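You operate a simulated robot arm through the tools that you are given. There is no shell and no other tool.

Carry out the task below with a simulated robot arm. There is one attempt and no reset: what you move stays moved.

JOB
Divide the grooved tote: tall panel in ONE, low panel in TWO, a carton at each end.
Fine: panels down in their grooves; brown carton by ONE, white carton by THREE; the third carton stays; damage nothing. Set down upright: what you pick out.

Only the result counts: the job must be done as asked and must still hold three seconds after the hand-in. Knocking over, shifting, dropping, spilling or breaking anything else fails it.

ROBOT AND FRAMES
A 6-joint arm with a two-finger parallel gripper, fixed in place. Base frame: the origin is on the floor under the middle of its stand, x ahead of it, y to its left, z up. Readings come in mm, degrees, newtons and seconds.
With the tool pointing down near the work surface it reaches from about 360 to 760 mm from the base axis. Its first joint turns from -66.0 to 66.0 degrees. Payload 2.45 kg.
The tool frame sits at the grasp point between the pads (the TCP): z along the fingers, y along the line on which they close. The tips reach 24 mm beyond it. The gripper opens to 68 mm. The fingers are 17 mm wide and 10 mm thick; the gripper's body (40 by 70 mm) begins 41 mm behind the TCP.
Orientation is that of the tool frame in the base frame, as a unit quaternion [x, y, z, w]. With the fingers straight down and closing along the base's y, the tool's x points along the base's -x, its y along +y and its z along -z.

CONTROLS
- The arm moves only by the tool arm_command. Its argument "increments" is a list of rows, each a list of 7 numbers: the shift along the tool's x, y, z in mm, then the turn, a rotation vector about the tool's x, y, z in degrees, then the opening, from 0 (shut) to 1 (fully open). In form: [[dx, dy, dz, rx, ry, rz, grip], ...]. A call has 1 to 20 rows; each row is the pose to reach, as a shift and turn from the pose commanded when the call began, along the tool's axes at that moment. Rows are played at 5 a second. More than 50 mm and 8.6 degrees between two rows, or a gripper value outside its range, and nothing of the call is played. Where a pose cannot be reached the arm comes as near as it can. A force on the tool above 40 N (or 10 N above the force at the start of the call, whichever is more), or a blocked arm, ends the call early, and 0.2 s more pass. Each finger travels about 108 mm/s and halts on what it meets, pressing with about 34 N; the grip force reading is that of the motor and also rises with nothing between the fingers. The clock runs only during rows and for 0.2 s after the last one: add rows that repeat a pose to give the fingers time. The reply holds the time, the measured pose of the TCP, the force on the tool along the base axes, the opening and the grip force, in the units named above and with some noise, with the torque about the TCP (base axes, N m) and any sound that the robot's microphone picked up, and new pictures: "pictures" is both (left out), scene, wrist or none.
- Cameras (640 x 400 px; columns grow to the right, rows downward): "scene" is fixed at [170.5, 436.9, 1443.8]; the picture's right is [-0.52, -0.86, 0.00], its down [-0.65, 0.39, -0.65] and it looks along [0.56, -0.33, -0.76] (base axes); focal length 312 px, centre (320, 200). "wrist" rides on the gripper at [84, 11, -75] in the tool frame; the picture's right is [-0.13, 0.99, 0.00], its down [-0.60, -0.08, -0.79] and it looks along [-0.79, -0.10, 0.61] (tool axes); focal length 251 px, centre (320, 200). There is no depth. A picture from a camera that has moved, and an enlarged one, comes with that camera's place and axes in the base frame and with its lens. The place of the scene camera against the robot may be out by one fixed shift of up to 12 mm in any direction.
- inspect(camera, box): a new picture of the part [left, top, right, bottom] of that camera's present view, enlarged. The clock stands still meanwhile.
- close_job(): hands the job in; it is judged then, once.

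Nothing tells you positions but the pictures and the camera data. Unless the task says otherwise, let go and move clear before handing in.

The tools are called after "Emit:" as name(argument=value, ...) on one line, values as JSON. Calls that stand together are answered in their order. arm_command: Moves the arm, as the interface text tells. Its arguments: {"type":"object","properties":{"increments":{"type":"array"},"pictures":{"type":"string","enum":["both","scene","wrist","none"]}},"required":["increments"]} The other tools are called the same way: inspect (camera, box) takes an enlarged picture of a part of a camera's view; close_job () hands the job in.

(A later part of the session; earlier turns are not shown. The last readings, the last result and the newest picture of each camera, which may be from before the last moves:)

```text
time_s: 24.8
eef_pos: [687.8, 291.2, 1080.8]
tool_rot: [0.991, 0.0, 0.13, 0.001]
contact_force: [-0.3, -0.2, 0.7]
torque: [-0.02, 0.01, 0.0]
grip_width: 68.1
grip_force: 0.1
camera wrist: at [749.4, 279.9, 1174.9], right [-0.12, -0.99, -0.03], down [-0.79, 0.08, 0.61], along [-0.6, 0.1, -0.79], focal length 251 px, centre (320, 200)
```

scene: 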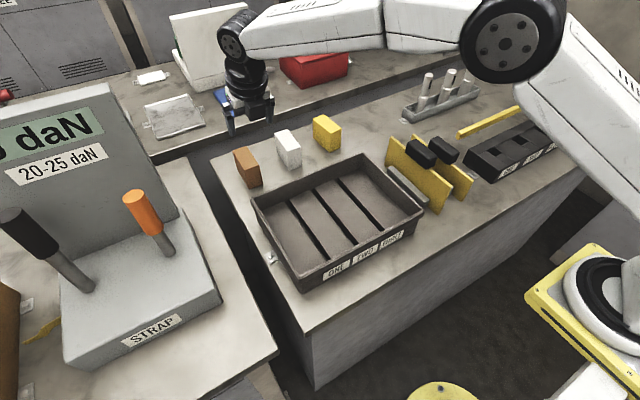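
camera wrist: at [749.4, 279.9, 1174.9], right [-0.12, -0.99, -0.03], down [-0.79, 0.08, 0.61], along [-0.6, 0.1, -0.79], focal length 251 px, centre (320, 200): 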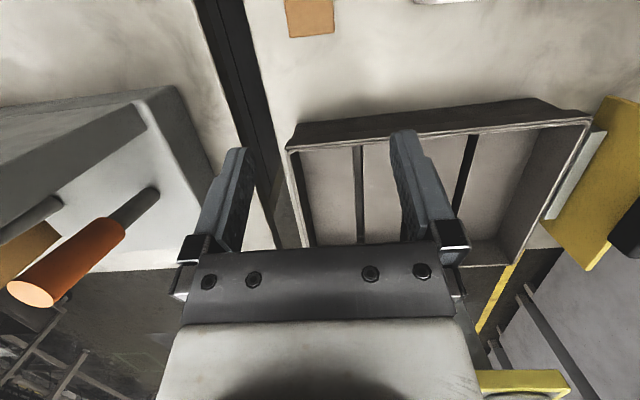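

The flip worked and the camera is now on the far side. From here I can see the brown carton's top and the tote's near wall, so I'll measure both.

Emit:
inspect(camera="wrist", box=[270, 0, 350, 50])

Emit:
inspect(camera="wrist", box=[280, 90, 400, 260])

Emit:
inspect(camera="wrist", box=[430, 90, 610, 280])

```text
8.00 times, centred on (310, 25) of wrist
camera zoom: at [749.4, 279.9, 1174.9], right [-0.12, -0.99, -0.03], down [-0.79, 0.08, 0.61], along [-0.6, 0.1, -0.79], focal length 2012 px, centre (400, 1600)
```

zoom: 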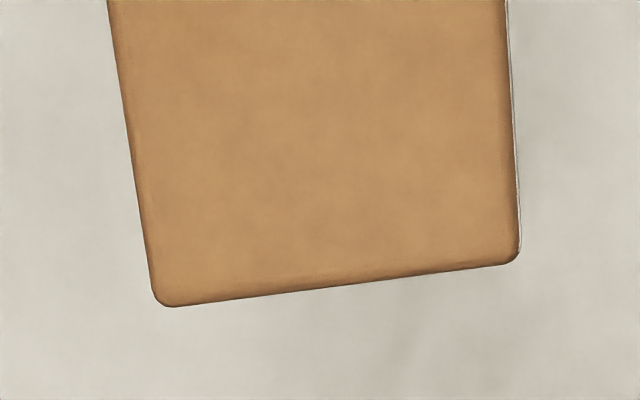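

```text
2.35 times, centred on (340, 175) of wrist
camera zoom: at [749.4, 279.9, 1174.9], right [-0.12, -0.99, -0.03], down [-0.79, 0.08, 0.61], along [-0.6, 0.1, -0.79], focal length 592 px, centre (273, 259)
```

zoom: 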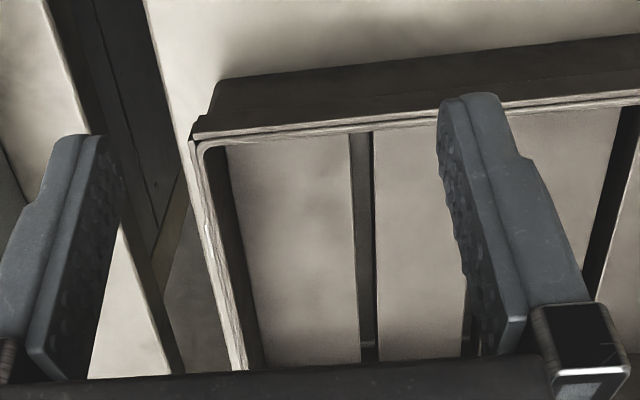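

```text
2.11 times, centred on (520, 185) of wrist
camera zoom: at [749.4, 279.9, 1174.9], right [-0.12, -0.99, -0.03], down [-0.79, 0.08, 0.61], along [-0.6, 0.1, -0.79], focal length 529 px, centre (-101, 232)
```

zoom: 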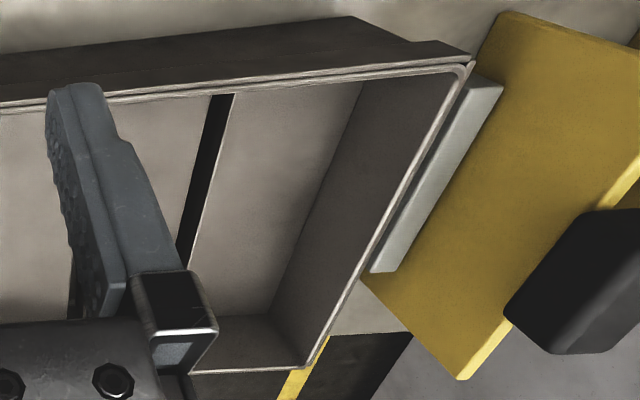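

The tote interior runs from x≈418.6 to 627, centred at x≈523, and the brown carton's near face is at x≈732, centred on y≈297. I'll move above the brown carton with a 25° outward tilt and check reach.

Emit:
arm_command(increments=[[7.4, -1.6, 30.6, 0, 2.5, 0, 1], [14.8, -3.2, 61.2, 0, 5, 0, 1], [22.2, -4.7, 91.9, 0, 7.5, 0, 1], [29.6, -6.3, 122.5, 0, 10, 0, 1], [29.6, -6.3, 122.5, 0, 10, 0, 1]], pictures="both")

```text
time_s: 26.0
eef_pos: [750.6, 297.2, 968.7]
tool_rot: [0.976, 0.0, 0.217, -0.001]
contact_force: [0.1, 0.6, -0.4]
torque: [-0.02, -0.01, 0.02]
grip_width: 68.0
grip_force: 0.0
camera wrist: at [792.5, 285.4, 1073.0], right [-0.12, -0.99, -0.06], down [-0.88, 0.08, 0.46], along [-0.45, 0.1, -0.88], focal length 251 px, centre (320, 200)
```

scene: 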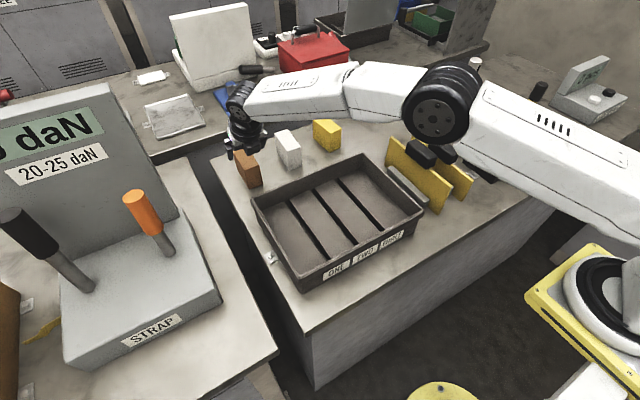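
wrist: 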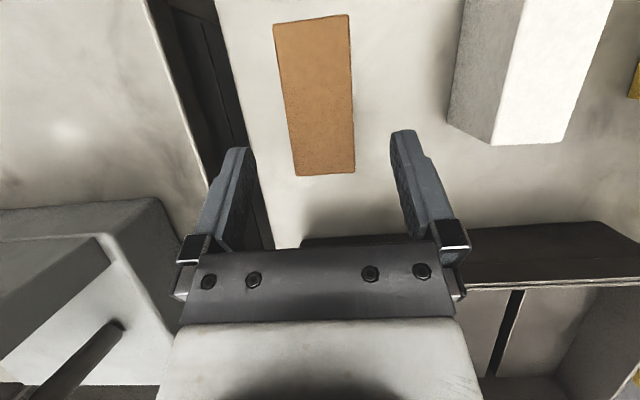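

Reach is fine at this tilt and the brown carton sits between the fingers. I'll check centring before going down.

Emit:
inspect(camera="wrist", box=[220, 0, 420, 200])

Emit:
inspect(camera="scene", box=[200, 100, 320, 200])

```text
2.00 times, centred on (320, 100) of wrist
camera zoom: at [792.5, 285.4, 1073.0], right [-0.12, -0.99, -0.06], down [-0.88, 0.08, 0.46], along [-0.45, 0.1, -0.88], focal length 503 px, centre (320, 400)
```

zoom: 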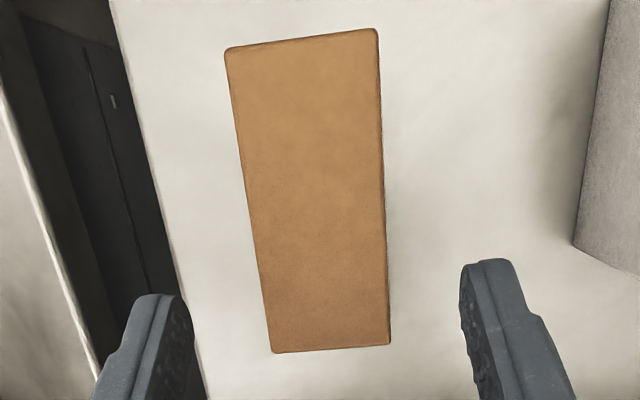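

```text
4.00 times, centred on (260, 150) of scene
camera zoom: at [170.5, 436.9, 1443.8], right [-0.52, -0.86, 0.0], down [-0.65, 0.39, -0.65], along [0.56, -0.33, -0.76], focal length 1248 px, centre (560, 400)
```

zoom: 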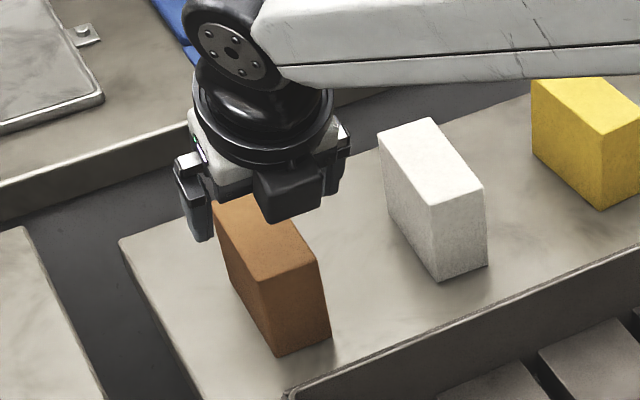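

Centred within about 1 mm. I'll go straight down to grip height, about 18 mm below the carton's top, with the fingers open.

Emit:
arm_command(increments=[[-7.1, 0, 15.2, 0, 0, 0, 1], [-14.2, 0, 30.4, 0, 0, 0, 1], [-21.2, 0, 45.5, 0, 0, 0, 1], [-28.3, 0, 60.7, 0, 0, 0, 1], [-28.3, 0, 60.7, 0, 0, 0, 1]], pictures="both")

Emit:
inspect(camera="scene", box=[200, 100, 320, 200])

```text
time_s: 27.2
eef_pos: [750.2, 297.8, 902.3]
tool_rot: [0.976, -0.001, 0.216, -0.001]
contact_force: [-0.2, -0.5, 0.1]
torque: [-0.03, -0.04, -0.03]
grip_width: 68.2
grip_force: 0.1
camera wrist: at [791.9, 286.3, 1006.4], right [-0.12, -0.99, -0.06], down [-0.88, 0.08, 0.46], along [-0.45, 0.1, -0.88], focal length 251 px, centre (320, 200)
```

scene: 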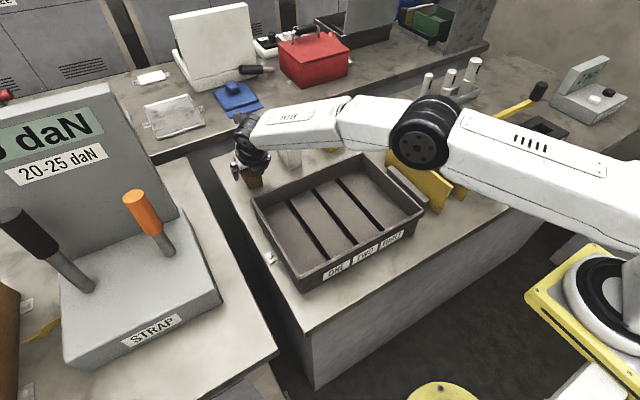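
wrist: 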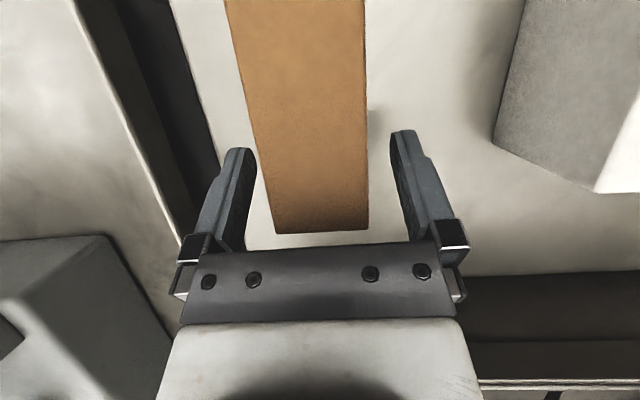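

```text
4.00 times, centred on (260, 150) of scene
camera zoom: at [170.5, 436.9, 1443.8], right [-0.52, -0.86, 0.0], down [-0.65, 0.39, -0.65], along [0.56, -0.33, -0.76], focal length 1248 px, centre (560, 400)
```

zoom: 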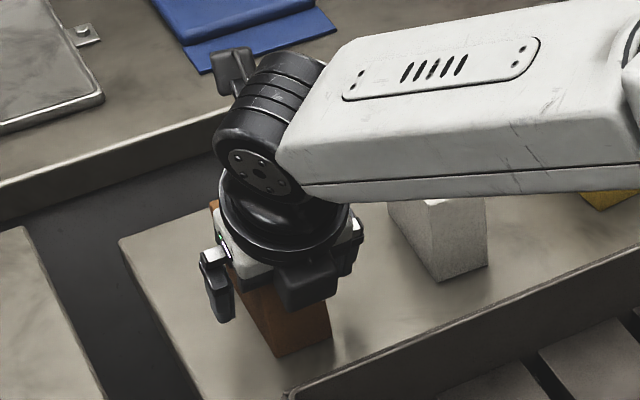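

The fingers straddle the brown carton cleanly, with no contact force. I'll close the grip.

Emit:
arm_command(increments=[[0, 0, 0, 0, 0, 0, 0.75], [0, 0, 0, 0, 0, 0, 0.6], [0, 0, 0, 0, 0, 0, 0.48], [0, 0, 0, 0, 0, 0, 0.48], [0, 0, 0, 0, 0, 0, 0.48]], pictures="wrist")

```text
time_s: 28.4
eef_pos: [748.9, 297.6, 904.0]
tool_rot: [0.976, 0.0, 0.216, -0.001]
contact_force: [1.2, -0.1, 0.1]
torque: [-0.06, -0.04, -0.03]
grip_width: 39.4
grip_force: 34.0
camera wrist: at [791.8, 286.2, 1006.4], right [-0.12, -0.99, -0.06], down [-0.88, 0.08, 0.46], along [-0.46, 0.1, -0.88], focal length 251 px, centre (320, 200)
```

wrist: 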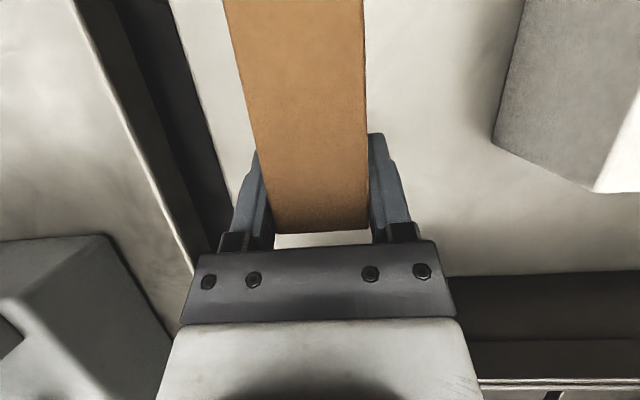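

The grip holds at 39.4 mm and 34 N. I'll lift straight up a little and check that the carton hangs level.

Emit:
arm_command(increments=[[4.2, 0, -9.1, 0, 0, 0, 0.48], [8.5, 0, -18.1, 0, 0, 0, 0.48], [16.9, 0, -36.3, 0, 0, 0, 0.48], [16.9, 0, -36.3, 0, 0, 0, 0.48]], pictures="both")

Emit:
inspect(camera="scene", box=[200, 100, 320, 200])

```text
time_s: 29.4
eef_pos: [747.8, 296.4, 942.2]
tool_rot: [0.976, 0.0, 0.216, 0.0]
contact_force: [0.0, -0.6, -1.0]
torque: [-0.02, 0.01, -0.01]
grip_width: 39.5
grip_force: 34.2
camera wrist: at [790.3, 286.7, 1045.7], right [-0.12, -0.99, -0.06], down [-0.88, 0.08, 0.46], along [-0.46, 0.1, -0.88], focal length 251 px, centre (320, 200)
```

scene: 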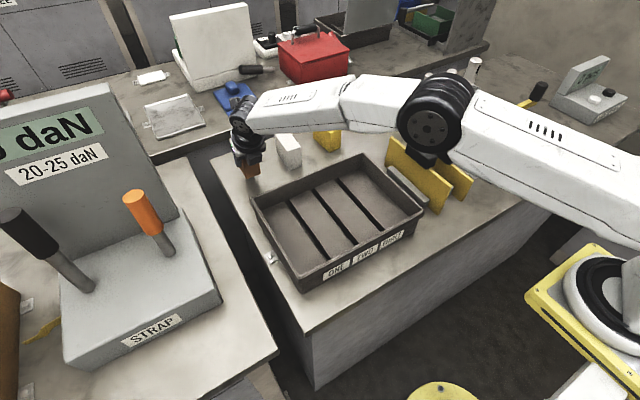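
wrist: 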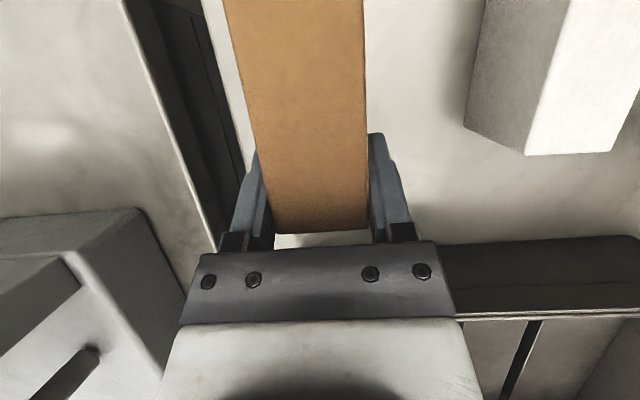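

```text
4.00 times, centred on (260, 150) of scene
camera zoom: at [170.5, 436.9, 1443.8], right [-0.52, -0.86, 0.0], down [-0.65, 0.39, -0.65], along [0.56, -0.33, -0.76], focal length 1248 px, centre (560, 400)
```

zoom: 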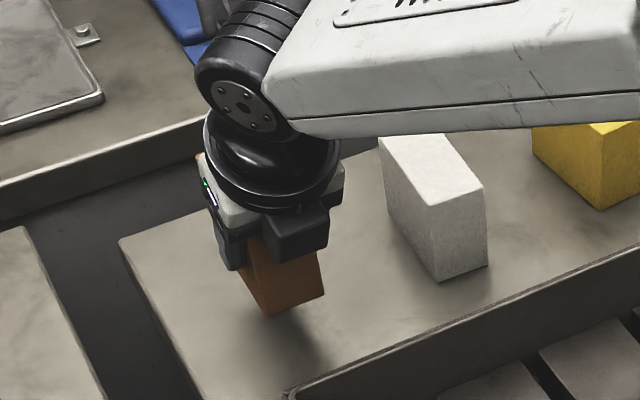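

The carton is held firmly and level. I'll raise it clear of the rim and carry it above the end compartment beside ONE.

Emit:
arm_command(increments=[[14.4, 0, -30.8, 0, 0, 0, 0.48], [28.7, 0, -61.6, 0, 0, 0, 0.48], [-7.4, -0.5, -78.4, 0, 0, 0, 0.48], [-43.4, -1, -95.2, 0, 0, 0, 0.48], [-79.5, -1.6, -112.1, 0, 0, 0, 0.48], [-115.5, -2.1, -128.9, 0, 0, 0, 0.48], [-151.6, -2.6, -145.7, 0, 0, 0, 0.48], [-151.6, -2.6, -145.7, 0, 0, 0, 0.48]], pictures="both")

Emit:
inspect(camera="wrist", box=[150, 60, 470, 260])

Emit:
inspect(camera="scene", box=[230, 120, 430, 290])

```text
time_s: 31.2
eef_pos: [551.2, 300.4, 1012.1]
tool_rot: [0.976, -0.001, 0.217, -0.001]
contact_force: [0.1, -0.3, -1.2]
torque: [-0.01, 0.03, -0.01]
grip_width: 39.7
grip_force: 34.1
camera wrist: at [594.0, 288.5, 1115.5], right [-0.12, -0.99, -0.06], down [-0.88, 0.08, 0.46], along [-0.45, 0.1, -0.88], focal length 251 px, centre (320, 200)
```

scene: 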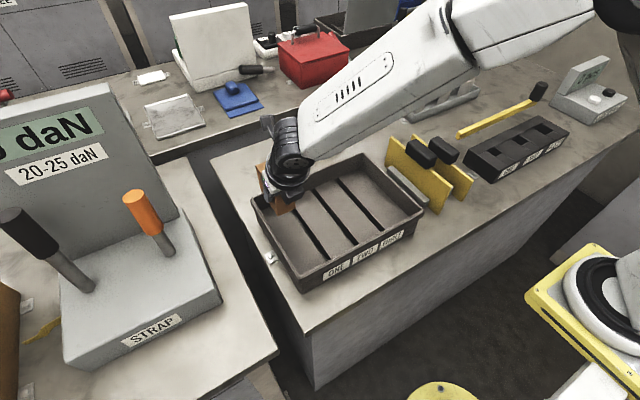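
wrist: 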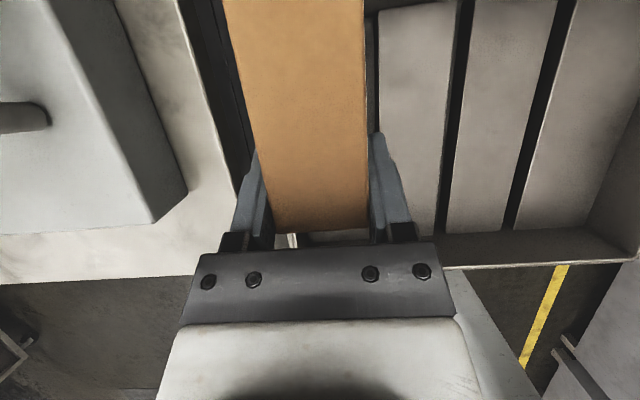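

```text
2.00 times, centred on (310, 160) of wrist
camera zoom: at [594.0, 288.5, 1115.5], right [-0.12, -0.99, -0.06], down [-0.88, 0.08, 0.46], along [-0.45, 0.1, -0.88], focal length 503 px, centre (340, 280)
```

zoom: 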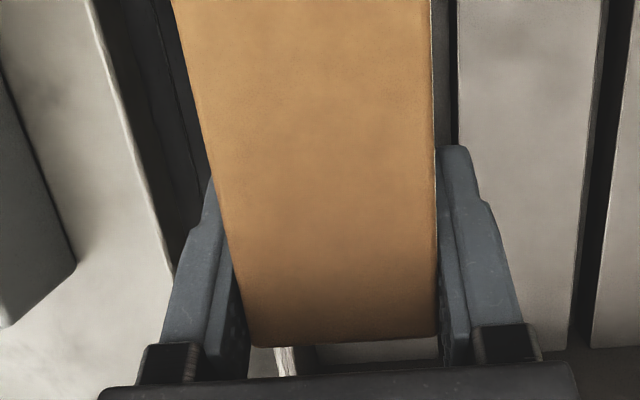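

```text
2.35 times, centred on (330, 205) of scene
camera zoom: at [170.5, 436.9, 1443.8], right [-0.52, -0.86, 0.0], down [-0.65, 0.39, -0.65], along [0.56, -0.33, -0.76], focal length 734 px, centre (296, 188)
```

zoom: 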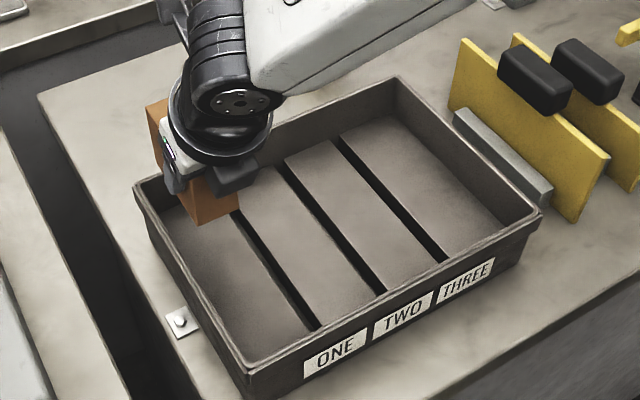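

The carton is over the ONE end compartment with good clearance to both walls. I'll lower it to just above the floor.

Emit:
arm_command(increments=[[-7.6, 0, 16.3, 0, 0, 0, 0.48], [-15.2, 0, 32.6, 0, 0, 0, 0.48], [-22.8, 0, 49, 0, 0, 0, 0.48], [-30.4, 0, 65.3, 0, 0, 0, 0.48], [-30.4, 0, 65.3, 0, 0, 0, 0.48]], pictures="both")

Emit:
inspect(camera="scene", box=[240, 140, 360, 240])

Emit:
inspect(camera="wrist", box=[180, 0, 460, 250])

```text
time_s: 32.4
eef_pos: [549.5, 297.4, 938.3]
tool_rot: [0.976, 0.0, 0.217, -0.001]
contact_force: [0.0, 0.4, -1.2]
torque: [-0.02, 0.0, -0.01]
grip_width: 39.6
grip_force: 33.3
camera wrist: at [593.0, 287.0, 1041.8], right [-0.12, -0.99, -0.06], down [-0.88, 0.08, 0.46], along [-0.46, 0.1, -0.88], focal length 251 px, centre (320, 200)
```

scene: 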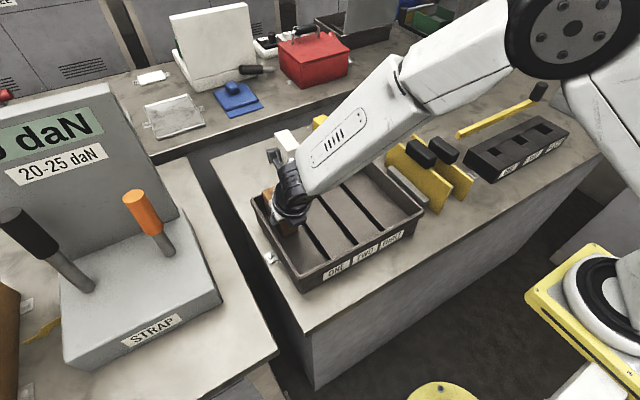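
wrist: 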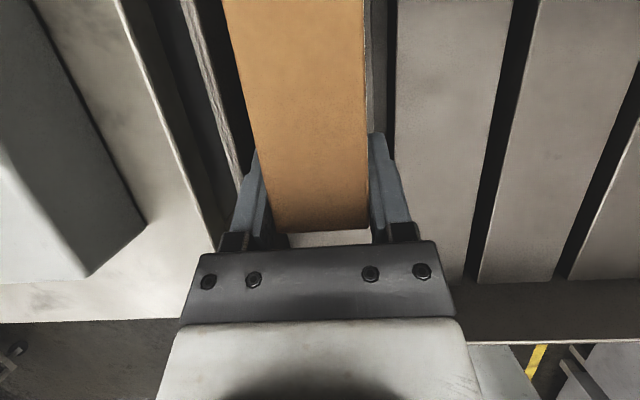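

```text
4.00 times, centred on (300, 190) of scene
camera zoom: at [170.5, 436.9, 1443.8], right [-0.52, -0.86, 0.0], down [-0.65, 0.39, -0.65], along [0.56, -0.33, -0.76], focal length 1248 px, centre (400, 240)
```

zoom: 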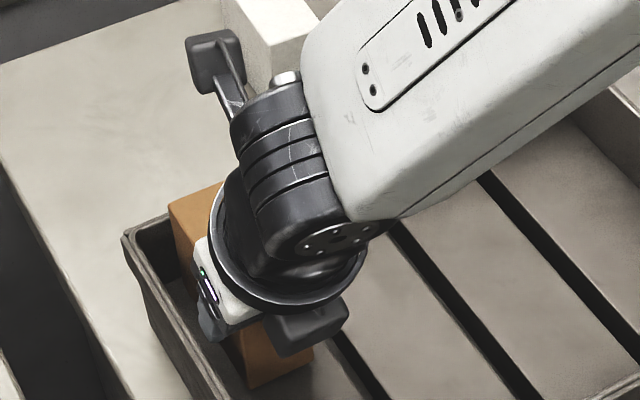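

```text
1.60 times, centred on (320, 125) of wrist
camera zoom: at [593.0, 287.0, 1041.8], right [-0.12, -0.99, -0.06], down [-0.88, 0.08, 0.46], along [-0.46, 0.1, -0.88], focal length 402 px, centre (320, 320)
```

zoom: 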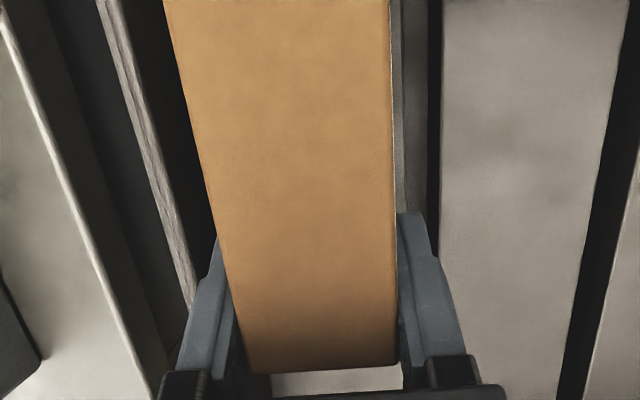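

About 7 mm remain. I'll lower in small steps and watch the force.

Emit:
arm_command(increments=[[-0.8, 0, 1.8, 0, 0, 0, 0.48], [-1.7, 0, 3.6, 0, 0, 0, 0.48], [-1.7, 0, 3.6, 0, 0, 0, 0.48]], pictures="none")

Emit:
arm_command(increments=[[-0.3, 0, 0.7, 0, 0, 0, 0.48], [-0.6, 0, 1.4, 0, 0, 0, 0.48], [-0.6, 0, 1.4, 0, 0, 0, 0.48]], pictures="none")

```text
time_s: 33.2
eef_pos: [549.0, 298.8, 935.2]
tool_rot: [0.976, -0.001, 0.217, -0.001]
contact_force: [-0.7, -0.3, -0.5]
torque: [0.05, 0.02, -0.02]
grip_width: 39.3
grip_force: 33.5
```

```text
time_s: 34.0
eef_pos: [551.0, 299.0, 932.5]
tool_rot: [0.976, -0.001, 0.216, -0.001]
contact_force: [0.2, 0.1, -1.2]
torque: [0.01, 0.01, 0.01]
grip_width: 39.3
grip_force: 34.0
```

Emit:
arm_command(increments=[[-0.2, 0, 0.5, 0, 0, 0, 0.48], [-0.4, 0, 0.9, 0, 0, 0, 0.48], [-0.4, 0, 0.9, 0, 0, 0, 0.48]], pictures="none")

Emit:
arm_command(increments=[[-0.2, 0, 0.5, 0, 0, 0, 0.48], [-0.4, 0, 0.9, 0, 0, 0, 0.48], [-0.4, 0, 0.9, 0, 0, 0, 0.48]], pictures="none")

```text
time_s: 34.8
eef_pos: [550.7, 298.0, 933.4]
tool_rot: [0.976, -0.001, 0.218, 0.0]
contact_force: [-1.6, -1.6, 6.9]
torque: [-0.23, 0.17, -0.05]
grip_width: 39.7
grip_force: 33.7
```

```text
time_s: 35.6
eef_pos: [550.5, 299.1, 931.9]
tool_rot: [0.976, 0.0, 0.218, -0.001]
contact_force: [-2.7, -3.3, 22.4]
torque: [-0.33, 0.37, -0.02]
grip_width: 39.6
grip_force: 34.1
```

The carton is down on the floor with 22 N of contact. I'll relieve the pressure, then open the fingers just slightly so they don't reach the wall.

Emit:
arm_command(increments=[[0.4, 0, -0.9, 0, 0, 0, 0.48], [0.4, 0, -0.9, 0, 0, 0, 0.48]], pictures="none")

Emit:
arm_command(increments=[[0, 0, 0, 0, 0, 0, 0.62], [0, 0, 0, 0, 0, 0, 0.66], [0, 0, 0, 0, 0, 0, 0.66]], pictures="wrist")

```text
time_s: 36.2
eef_pos: [550.5, 299.7, 933.4]
tool_rot: [0.976, -0.001, 0.217, 0.0]
contact_force: [3.6, -1.1, 15.8]
torque: [-0.23, -0.35, -0.03]
grip_width: 40.0
grip_force: 34.1
```

```text
time_s: 37.0
eef_pos: [550.0, 297.7, 931.3]
tool_rot: [0.976, 0.0, 0.217, -0.001]
contact_force: [0.6, 0.4, 0.0]
torque: [-0.03, -0.03, -0.03]
grip_width: 44.8
grip_force: 0.1
camera wrist: at [593.3, 288.1, 1035.4], right [-0.12, -0.99, -0.06], down [-0.88, 0.08, 0.46], along [-0.46, 0.1, -0.88], focal length 251 px, centre (320, 200)
```

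wrist: 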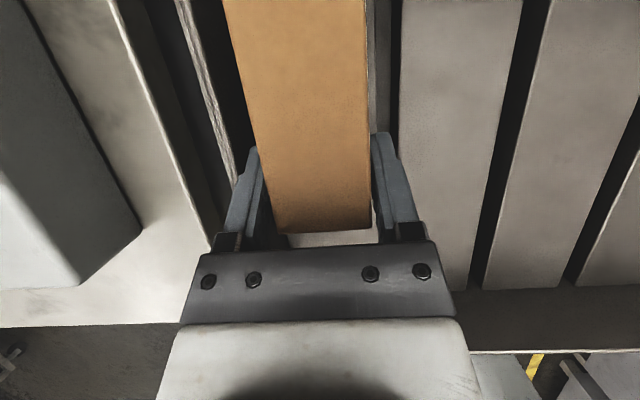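

Released with no residual force. I'll check both finger gaps before lifting.

Emit:
inspect(camera="wrist", box=[210, 110, 430, 250])

```text
2.86 times, centred on (320, 180) of wrist
camera zoom: at [593.3, 288.1, 1035.4], right [-0.12, -0.99, -0.06], down [-0.88, 0.08, 0.46], along [-0.46, 0.1, -0.88], focal length 718 px, centre (320, 257)
```

zoom: 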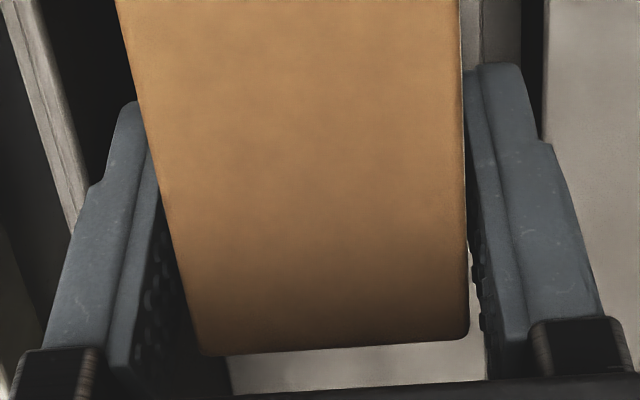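

Both sides are clear. I'll lift straight up and away.

Emit:
arm_command(increments=[[6.3, 0, -13.6, 0, 0, 0, 0.66], [14.8, 0, -31.7, 0, 0, 0, 0.66], [29.6, 0, -63.4, 0, 0, 0, 0.66], [50.7, 0, -108.8, 0, 0, 0, 1], [50.7, 0, -108.8, 0, 0, 0, 1]], pictures="both")

Emit:
inspect(camera="wrist", box=[180, 0, 460, 250])

Emit:
inspect(camera="scene", box=[240, 140, 400, 270])

```text
time_s: 38.2
eef_pos: [550.8, 302.5, 1053.3]
tool_rot: [0.976, 0.0, 0.216, -0.001]
contact_force: [0.7, 0.7, 0.2]
torque: [-0.01, -0.01, -0.02]
grip_width: 68.2
grip_force: 0.1
camera wrist: at [593.8, 291.8, 1157.5], right [-0.12, -0.99, -0.06], down [-0.88, 0.08, 0.46], along [-0.46, 0.1, -0.88], focal length 251 px, centre (320, 200)
```

scene: 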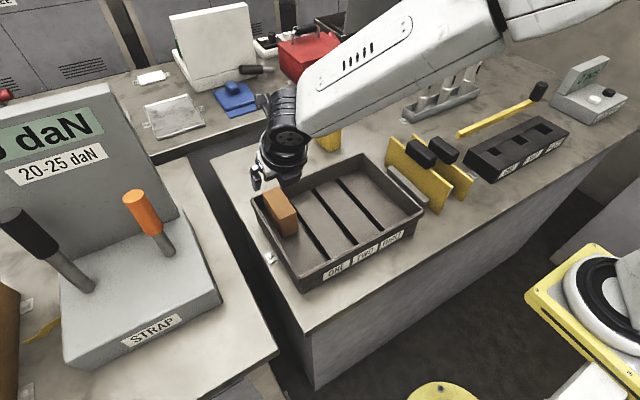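
wrist: 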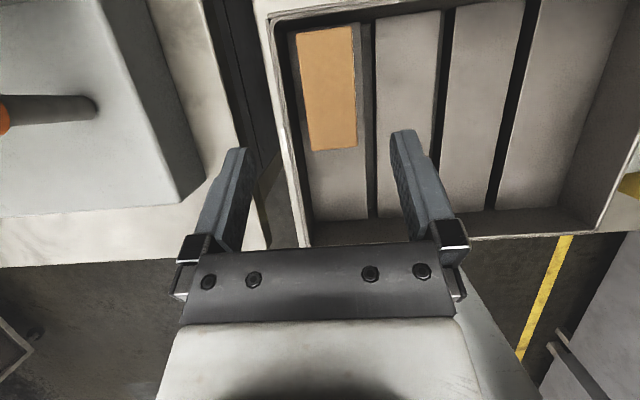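

```text
1.60 times, centred on (320, 125) of wrist
camera zoom: at [593.8, 291.8, 1157.5], right [-0.12, -0.99, -0.06], down [-0.88, 0.08, 0.46], along [-0.46, 0.1, -0.88], focal length 402 px, centre (320, 320)
```

zoom: 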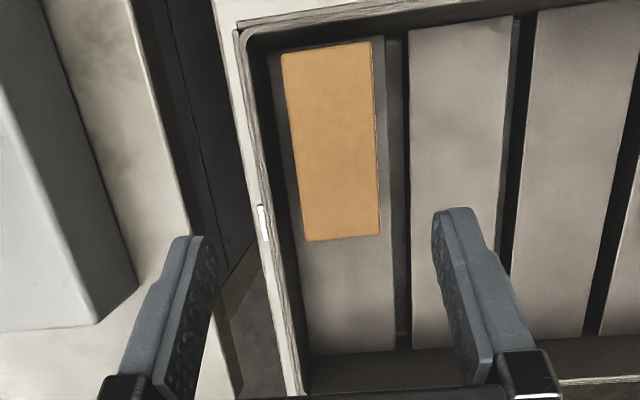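

```text
3.08 times, centred on (320, 205) of scene
camera zoom: at [170.5, 436.9, 1443.8], right [-0.52, -0.86, 0.0], down [-0.65, 0.39, -0.65], along [0.56, -0.33, -0.76], focal length 960 px, centre (320, 185)
```

zoom: 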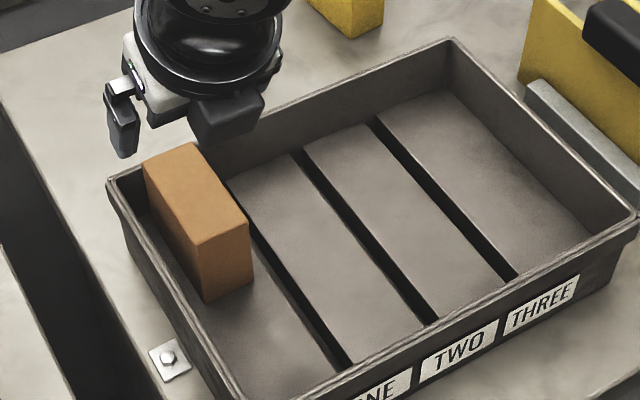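

The brown carton stands upright in the end compartment beside ONE. Next is the white carton, which is closer and doesn't need the flip, so I'll rise and unwind the wrist to its plain orientation.

Emit:
arm_command(increments=[[8.5, 0, -18.1, 0, 0, 8, 1], [16.9, 0, -36.3, 0, 0, 16, 1], [16.9, 0, -36.3, 0, 0, 24, 1], [16.9, 0, -36.3, 0, 0, 32, 1], [16.9, 0, -36.3, 0, 0, 40, 1], [16.9, 0, -36.3, 0, 0, 48, 1], [16.9, 0, -36.3, 0, 0, 56, 1], [16.9, 0, -36.3, 0, 0, 64, 1], [16.9, 0, -36.3, 0, 0, 72, 1], [16.9, 0, -36.3, 0, 0, 80, 1], [16.9, 0, -36.3, 0, 0, 88, 1], [16.9, 0, -36.3, 0, 0, 96, 1], [16.9, 0, -36.3, 0, 0, 104, 1], [16.9, 0, -36.3, 0, 0, 112, 1], [16.9, 0, -36.3, 0, 0, 120, 1], [16.9, 0, -36.3, 0, 0, 128, 1], [16.9, 0, -36.3, 0, 0, 136, 1], [16.9, 0, -36.3, 0, 0, 144, 1], [16.9, 0, -36.3, 0, 0, 150, 1], [16.9, 0, -36.3, 0, 0, 150, 1]], pictures="none")

Emit:
arm_command(increments=[[0, 0, 0, 0, 0, 8, 1], [0, 0, 0, 0, 0, 16, 1], [0, 0, 0, 0, 0, 24, 1], [0, 0, 0, 0, 0, 30, 1], [0, 0, 0, 0, 0, 30, 1]], pictures="none")

```text
time_s: 42.4
eef_pos: [549.7, 298.4, 1091.7]
tool_rot: [-0.251, 0.944, -0.055, 0.209]
contact_force: [-0.8, 1.0, -0.1]
torque: [0.01, 0.0, -0.03]
grip_width: 68.1
grip_force: 0.0
```

```text
time_s: 43.6
eef_pos: [548.6, 300.8, 1092.5]
tool_rot: [0.002, 0.976, 0.0, 0.217]
contact_force: [0.9, -0.1, -0.1]
torque: [0.0, 0.01, -0.01]
grip_width: 68.0
grip_force: 0.1
```

Now I'll move above the white carton with the smaller 15° tilt.

Emit:
arm_command(increments=[[-20.8, -17.7, 25.8, 0, 1.43, 0, 1], [-41.5, -35.4, 51.5, 0, 2.86, 0, 1], [-62.3, -53.1, 77.3, 0, 4.29, 0, 1], [-83.1, -70.9, 103, 0, 5.71, 0, 1], [-103.9, -88.6, 128.8, 0, 7.14, 0, 1], [-124.6, -106.3, 154.5, 0, 8.57, 0, 1], [-145.4, -124, 180.3, 0, 10, 0, 1], [-145.4, -124, 180.3, 0, 10, 0, 1]], pictures="both")

Emit:
inspect(camera="wrist", box=[200, 0, 440, 200])

Emit:
inspect(camera="scene", box=[230, 90, 370, 200])

```text
time_s: 45.4
eef_pos: [757.8, 175.1, 989.5]
tool_rot: [0.0, 0.991, 0.0, 0.131]
contact_force: [-0.3, -0.2, 0.6]
torque: [0.03, -0.02, 0.0]
grip_width: 67.9
grip_force: 0.0
camera wrist: at [656.0, 186.9, 1040.8], right [0.12, 0.99, 0.03], down [0.38, -0.08, 0.92], along [0.92, -0.1, -0.39], focal length 251 px, centre (320, 200)
```

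scene: 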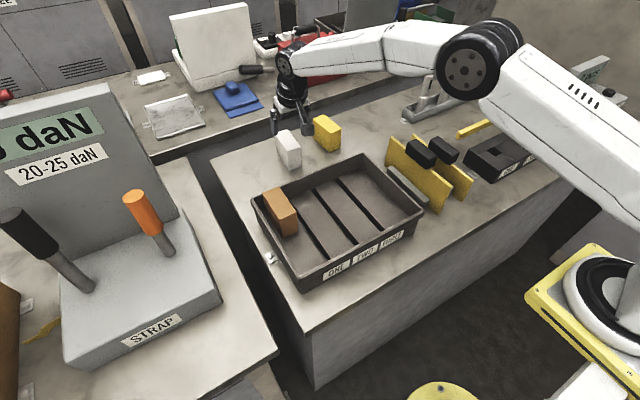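
wrist: 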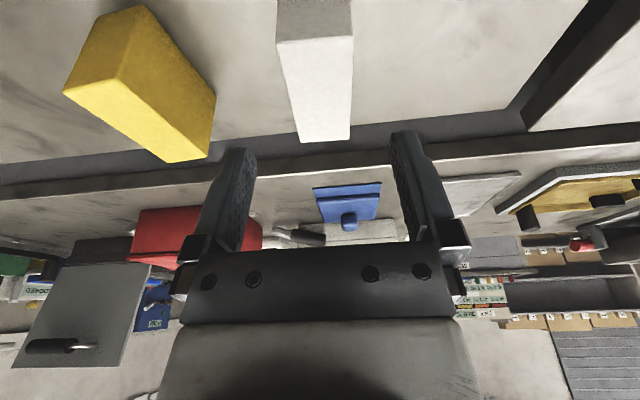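

```text
2.00 times, centred on (320, 100) of wrist
camera zoom: at [656.0, 186.9, 1040.8], right [0.12, 0.99, 0.03], down [0.38, -0.08, 0.92], along [0.92, -0.1, -0.39], focal length 503 px, centre (320, 400)
```

zoom: 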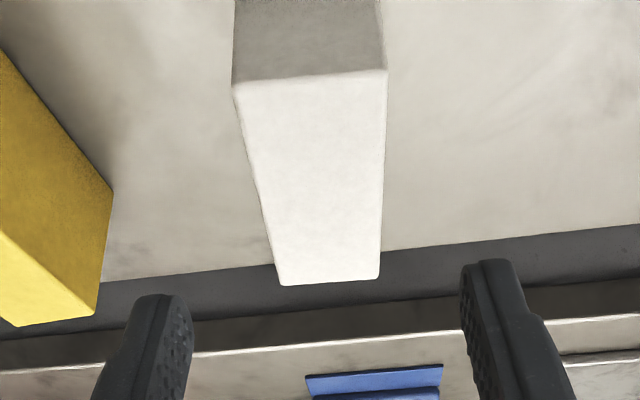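

```text
3.64 times, centred on (300, 145) of scene
camera zoom: at [170.5, 436.9, 1443.8], right [-0.52, -0.86, 0.0], down [-0.65, 0.39, -0.65], along [0.56, -0.33, -0.76], focal length 1135 px, centre (393, 400)
```

zoom: 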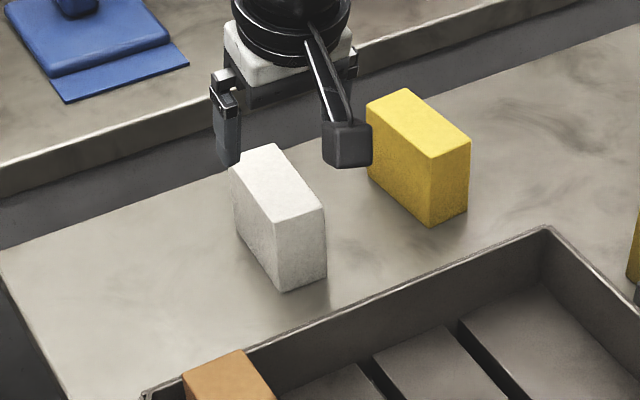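

The white carton is yawed about −2.9° with its grip point at y≈177. I'll align the gripper to it and descend in stages, checking reach.

Emit:
arm_command(increments=[[4.3, 0.4, 16.1, 0.25, 0, 0.93, 1], [8.7, 0.7, 32.2, 0.5, 0, 1.87, 1], [13, 1, 48.3, 0.75, 0, 2.8, 1], [13, 1, 48.3, 0.75, 0, 2.8, 1]], pictures="wrist")

```text
time_s: 46.4
eef_pos: [759.0, 176.0, 938.7]
tool_rot: [0.025, 0.991, -0.003, 0.13]
contact_force: [-0.1, 0.1, -0.5]
torque: [-0.01, 0.01, 0.02]
grip_width: 68.2
grip_force: 0.1
camera wrist: at [656.8, 192.2, 989.6], right [0.18, 0.98, 0.03], down [0.37, -0.1, 0.92], along [0.91, -0.15, -0.38], focal length 251 px, centre (320, 200)
```

wrist: 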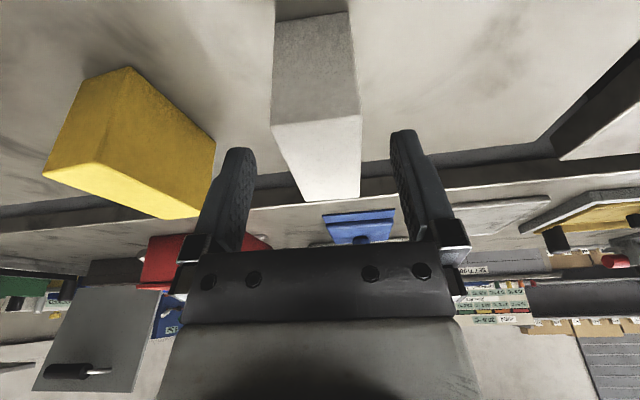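

Reach holds and the fingers straddle it. I'll go down to grip height.

Emit:
arm_command(increments=[[3.1, 0, 11.6, 0, 0, 0, 1], [6.2, 0.3, 23.2, 0, 0, 0, 1], [9.3, 0.5, 34.8, 0, 0, 0, 1], [9.3, 0.5, 34.8, 0, 0, 0, 1]], pictures="both")

Emit:
inspect(camera="scene", box=[230, 90, 370, 200])

```text
time_s: 47.4
eef_pos: [756.9, 176.1, 904.7]
tool_rot: [0.024, 0.991, -0.002, 0.129]
contact_force: [-0.4, -0.1, 0.3]
torque: [0.02, 0.01, 0.01]
grip_width: 67.9
grip_force: 0.0
camera wrist: at [656.3, 192.5, 955.7], right [0.18, 0.98, 0.03], down [0.37, -0.1, 0.92], along [0.91, -0.15, -0.38], focal length 251 px, centre (320, 200)
```

scene: 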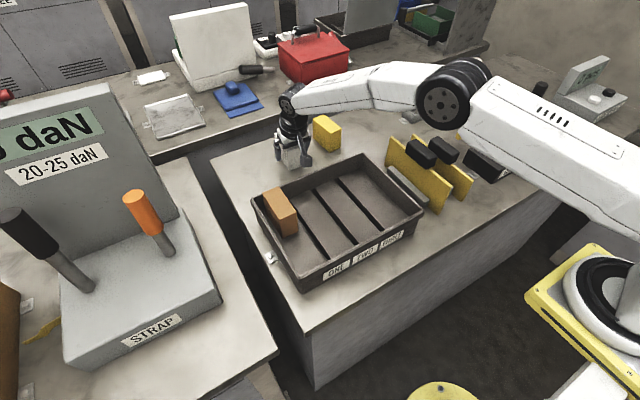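
wrist: 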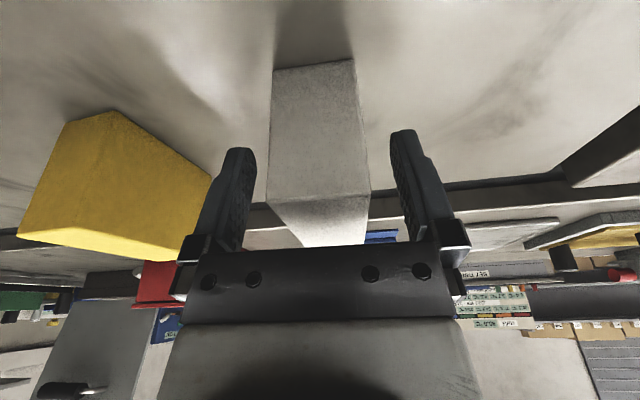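

```text
3.64 times, centred on (300, 145) of scene
camera zoom: at [170.5, 436.9, 1443.8], right [-0.52, -0.86, 0.0], down [-0.65, 0.39, -0.65], along [0.56, -0.33, -0.76], focal length 1135 px, centre (393, 400)
```

zoom: 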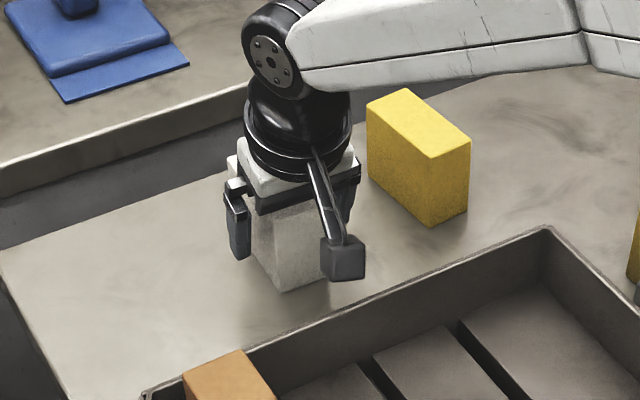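

Everything is clear, so I'll close on the white carton.

Emit:
arm_command(increments=[[0, 0, 0, 0, 0, 0, 0.75], [0, 0, 0, 0, 0, 0, 0.6], [0, 0, 0, 0, 0, 0, 0.48], [0, 0, 0, 0, 0, 0, 0.48], [0, 0, 0, 0, 0, 0, 0.48]], pictures="none")

Emit:
arm_command(increments=[[-2.6, 0, -9.7, 0, 0, 0, 0.48], [-5.2, 0, -19.3, 0, 0, 0, 0.48], [-10.4, 0, -38.6, 0, 0, 0, 0.48], [-10.4, 0, -38.6, 0, 0, 0, 0.48]], pictures="both")

Emit:
inspect(camera="scene", box=[230, 90, 370, 200])

```text
time_s: 48.6
eef_pos: [756.7, 176.2, 905.4]
tool_rot: [0.024, 0.991, -0.002, 0.131]
contact_force: [0.7, 0.2, -0.2]
torque: [0.01, -0.02, 0.06]
grip_width: 39.6
grip_force: 34.2
```

```text
time_s: 49.6
eef_pos: [757.4, 176.9, 943.1]
tool_rot: [0.025, 0.991, -0.002, 0.131]
contact_force: [0.4, -0.1, -0.9]
torque: [-0.01, 0.03, -0.02]
grip_width: 39.7
grip_force: 34.0
camera wrist: at [656.0, 192.6, 994.3], right [0.17, 0.98, 0.03], down [0.37, -0.1, 0.92], along [0.91, -0.15, -0.39], focal length 251 px, centre (320, 200)
```

scene: 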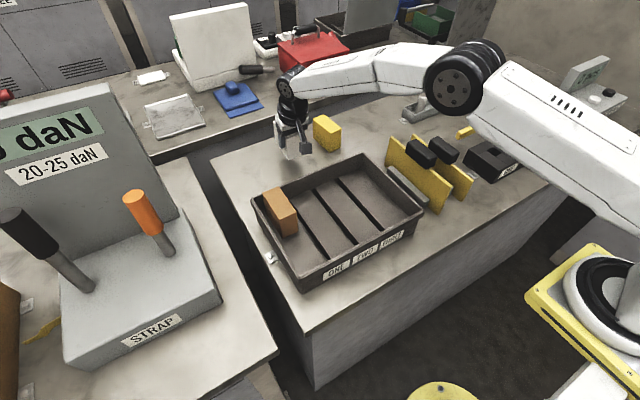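
wrist: 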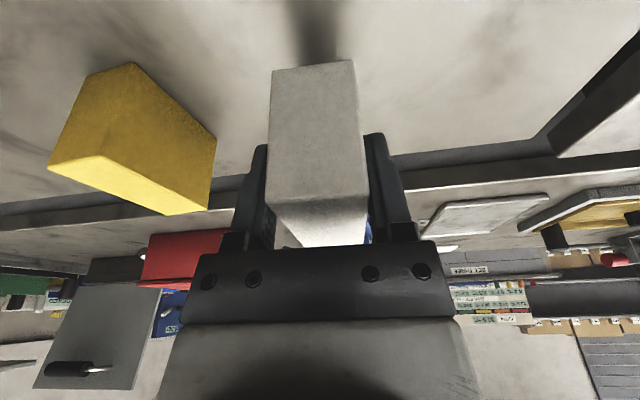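

```text
3.64 times, centred on (300, 145) of scene
camera zoom: at [170.5, 436.9, 1443.8], right [-0.52, -0.86, 0.0], down [-0.65, 0.39, -0.65], along [0.56, -0.33, -0.76], focal length 1135 px, centre (393, 400)
```

zoom: 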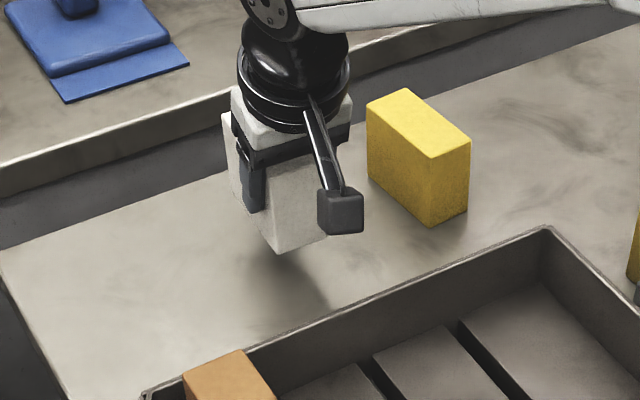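

The white carton is lifted cleanly. I'll carry it high over the tote to the end compartment beside THREE, squaring it up on the way.

Emit:
arm_command(increments=[[-9.9, 0, -37, 0, 0, 0, 0.48], [-19.8, 0, -73.9, 0, 0, 0, 0.48], [15.2, -15.7, -83.3, -0.11, 0, -0.4, 0.48], [50.1, -31.3, -92.6, -0.21, 0, -0.8, 0.48], [85.1, -47, -102, -0.32, 0, -1.2, 0.48], [120.1, -62.6, -111.3, -0.43, 0, -1.6, 0.48], [155.1, -78.3, -120.7, -0.54, 0, -2, 0.48], [190, -94, -130, -0.64, 0, -2.4, 0.48], [225, -109.6, -139.4, -0.75, 0, -2.8, 0.48], [225, -109.6, -139.4, -0.75, 0, -2.8, 0.48]], pictures="both")

Emit:
inspect(camera="wrist", box=[150, 0, 490, 250])

Emit:
inspect(camera="scene", box=[260, 110, 450, 270])

```text
time_s: 51.8
eef_pos: [497.0, 81.4, 1020.7]
tool_rot: [-0.001, 0.991, 0.002, 0.131]
contact_force: [-0.3, 0.7, -0.6]
torque: [0.02, 0.01, 0.01]
grip_width: 39.6
grip_force: 33.4
camera wrist: at [395.8, 92.7, 1070.9], right [0.12, 0.99, 0.03], down [0.38, -0.08, 0.92], along [0.92, -0.1, -0.38], focal length 251 px, centre (320, 200)
```

scene: 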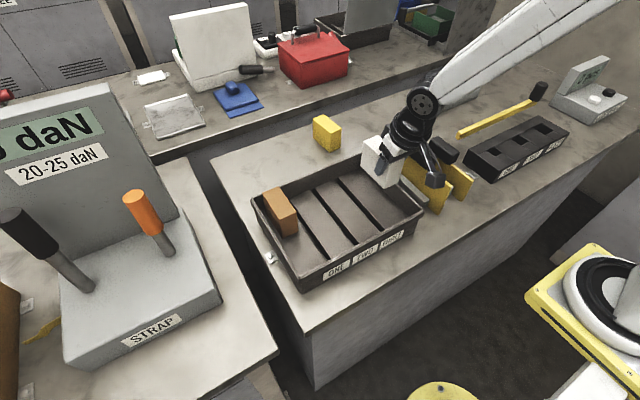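
wrist: 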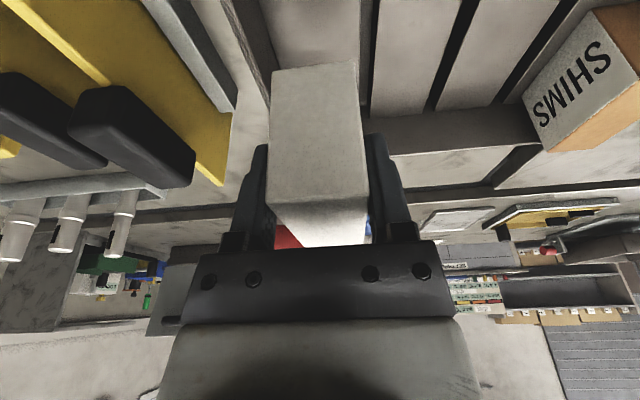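

```text
1.60 times, centred on (320, 125) of wrist
camera zoom: at [395.8, 92.7, 1070.9], right [0.12, 0.99, 0.03], down [0.38, -0.08, 0.92], along [0.92, -0.1, -0.38], focal length 402 px, centre (320, 320)
```

zoom: 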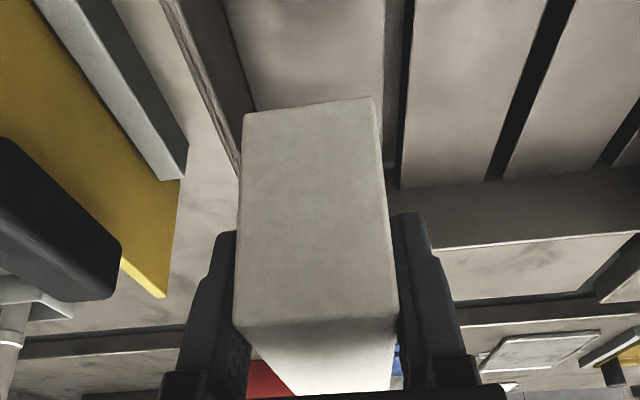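

```text
2.50 times, centred on (355, 190) of scene
camera zoom: at [170.5, 436.9, 1443.8], right [-0.52, -0.86, 0.0], down [-0.65, 0.39, -0.65], along [0.56, -0.33, -0.76], focal length 780 px, centre (232, 225)
```

zoom: 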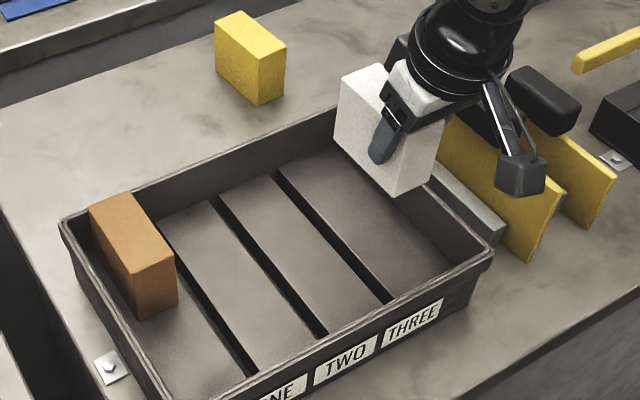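

Aligned over the THREE end compartment. I'll lower to just above the floor.

Emit:
arm_command(increments=[[5, -0.5, 18.8, 0, 0, 0, 0.48], [10.1, -1, 37.7, 0, 0, 0, 0.48], [15.1, -1.5, 56.5, 0, 0, 0, 0.48], [20.2, -2, 75.3, 0, 0, 0, 0.48], [20.2, -2, 75.3, 0, 0, 0, 0.48]], pictures="both")

Emit:
inspect(camera="scene", box=[320, 120, 450, 230])

Emit:
inspect(camera="wrist", box=[200, 0, 440, 160])

```text
time_s: 53.0
eef_pos: [497.2, 78.5, 940.5]
tool_rot: [0.0, 0.991, 0.0, 0.13]
contact_force: [0.0, -0.3, -0.3]
torque: [0.01, 0.02, -0.01]
grip_width: 39.7
grip_force: 33.6
camera wrist: at [395.2, 89.5, 992.3], right [0.13, 0.99, 0.04], down [0.38, -0.08, 0.92], along [0.92, -0.1, -0.38], focal length 251 px, centre (320, 200)
```

scene: 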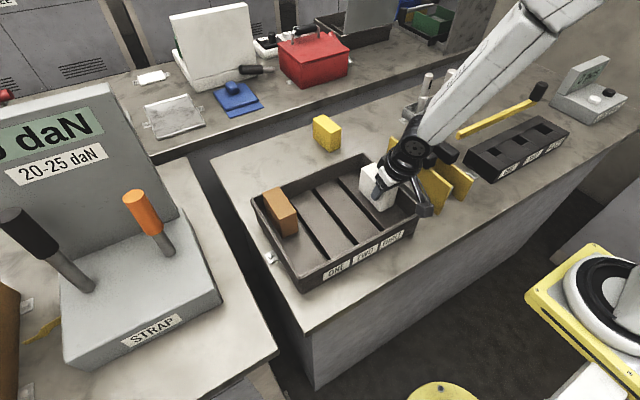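
wrist: 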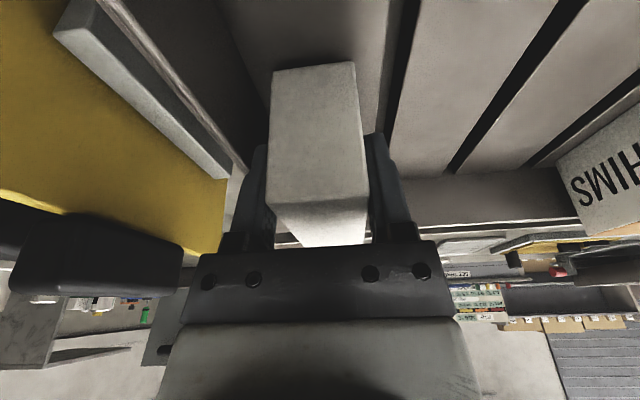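

```text
3.64 times, centred on (385, 175) of scene
camera zoom: at [170.5, 436.9, 1443.8], right [-0.52, -0.86, 0.0], down [-0.65, 0.39, -0.65], along [0.56, -0.33, -0.76], focal length 1135 px, centre (84, 291)
```

zoom: 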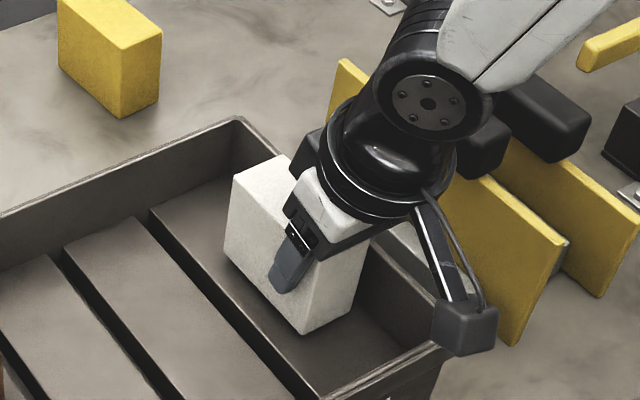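

```text
2.50 times, centred on (320, 80) of wrist
camera zoom: at [395.2, 89.5, 992.3], right [0.13, 0.99, 0.04], down [0.38, -0.08, 0.92], along [0.92, -0.1, -0.38], focal length 629 px, centre (320, 500)
```

zoom: 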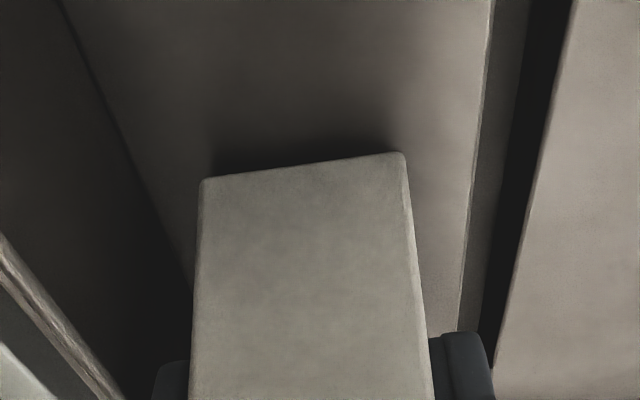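

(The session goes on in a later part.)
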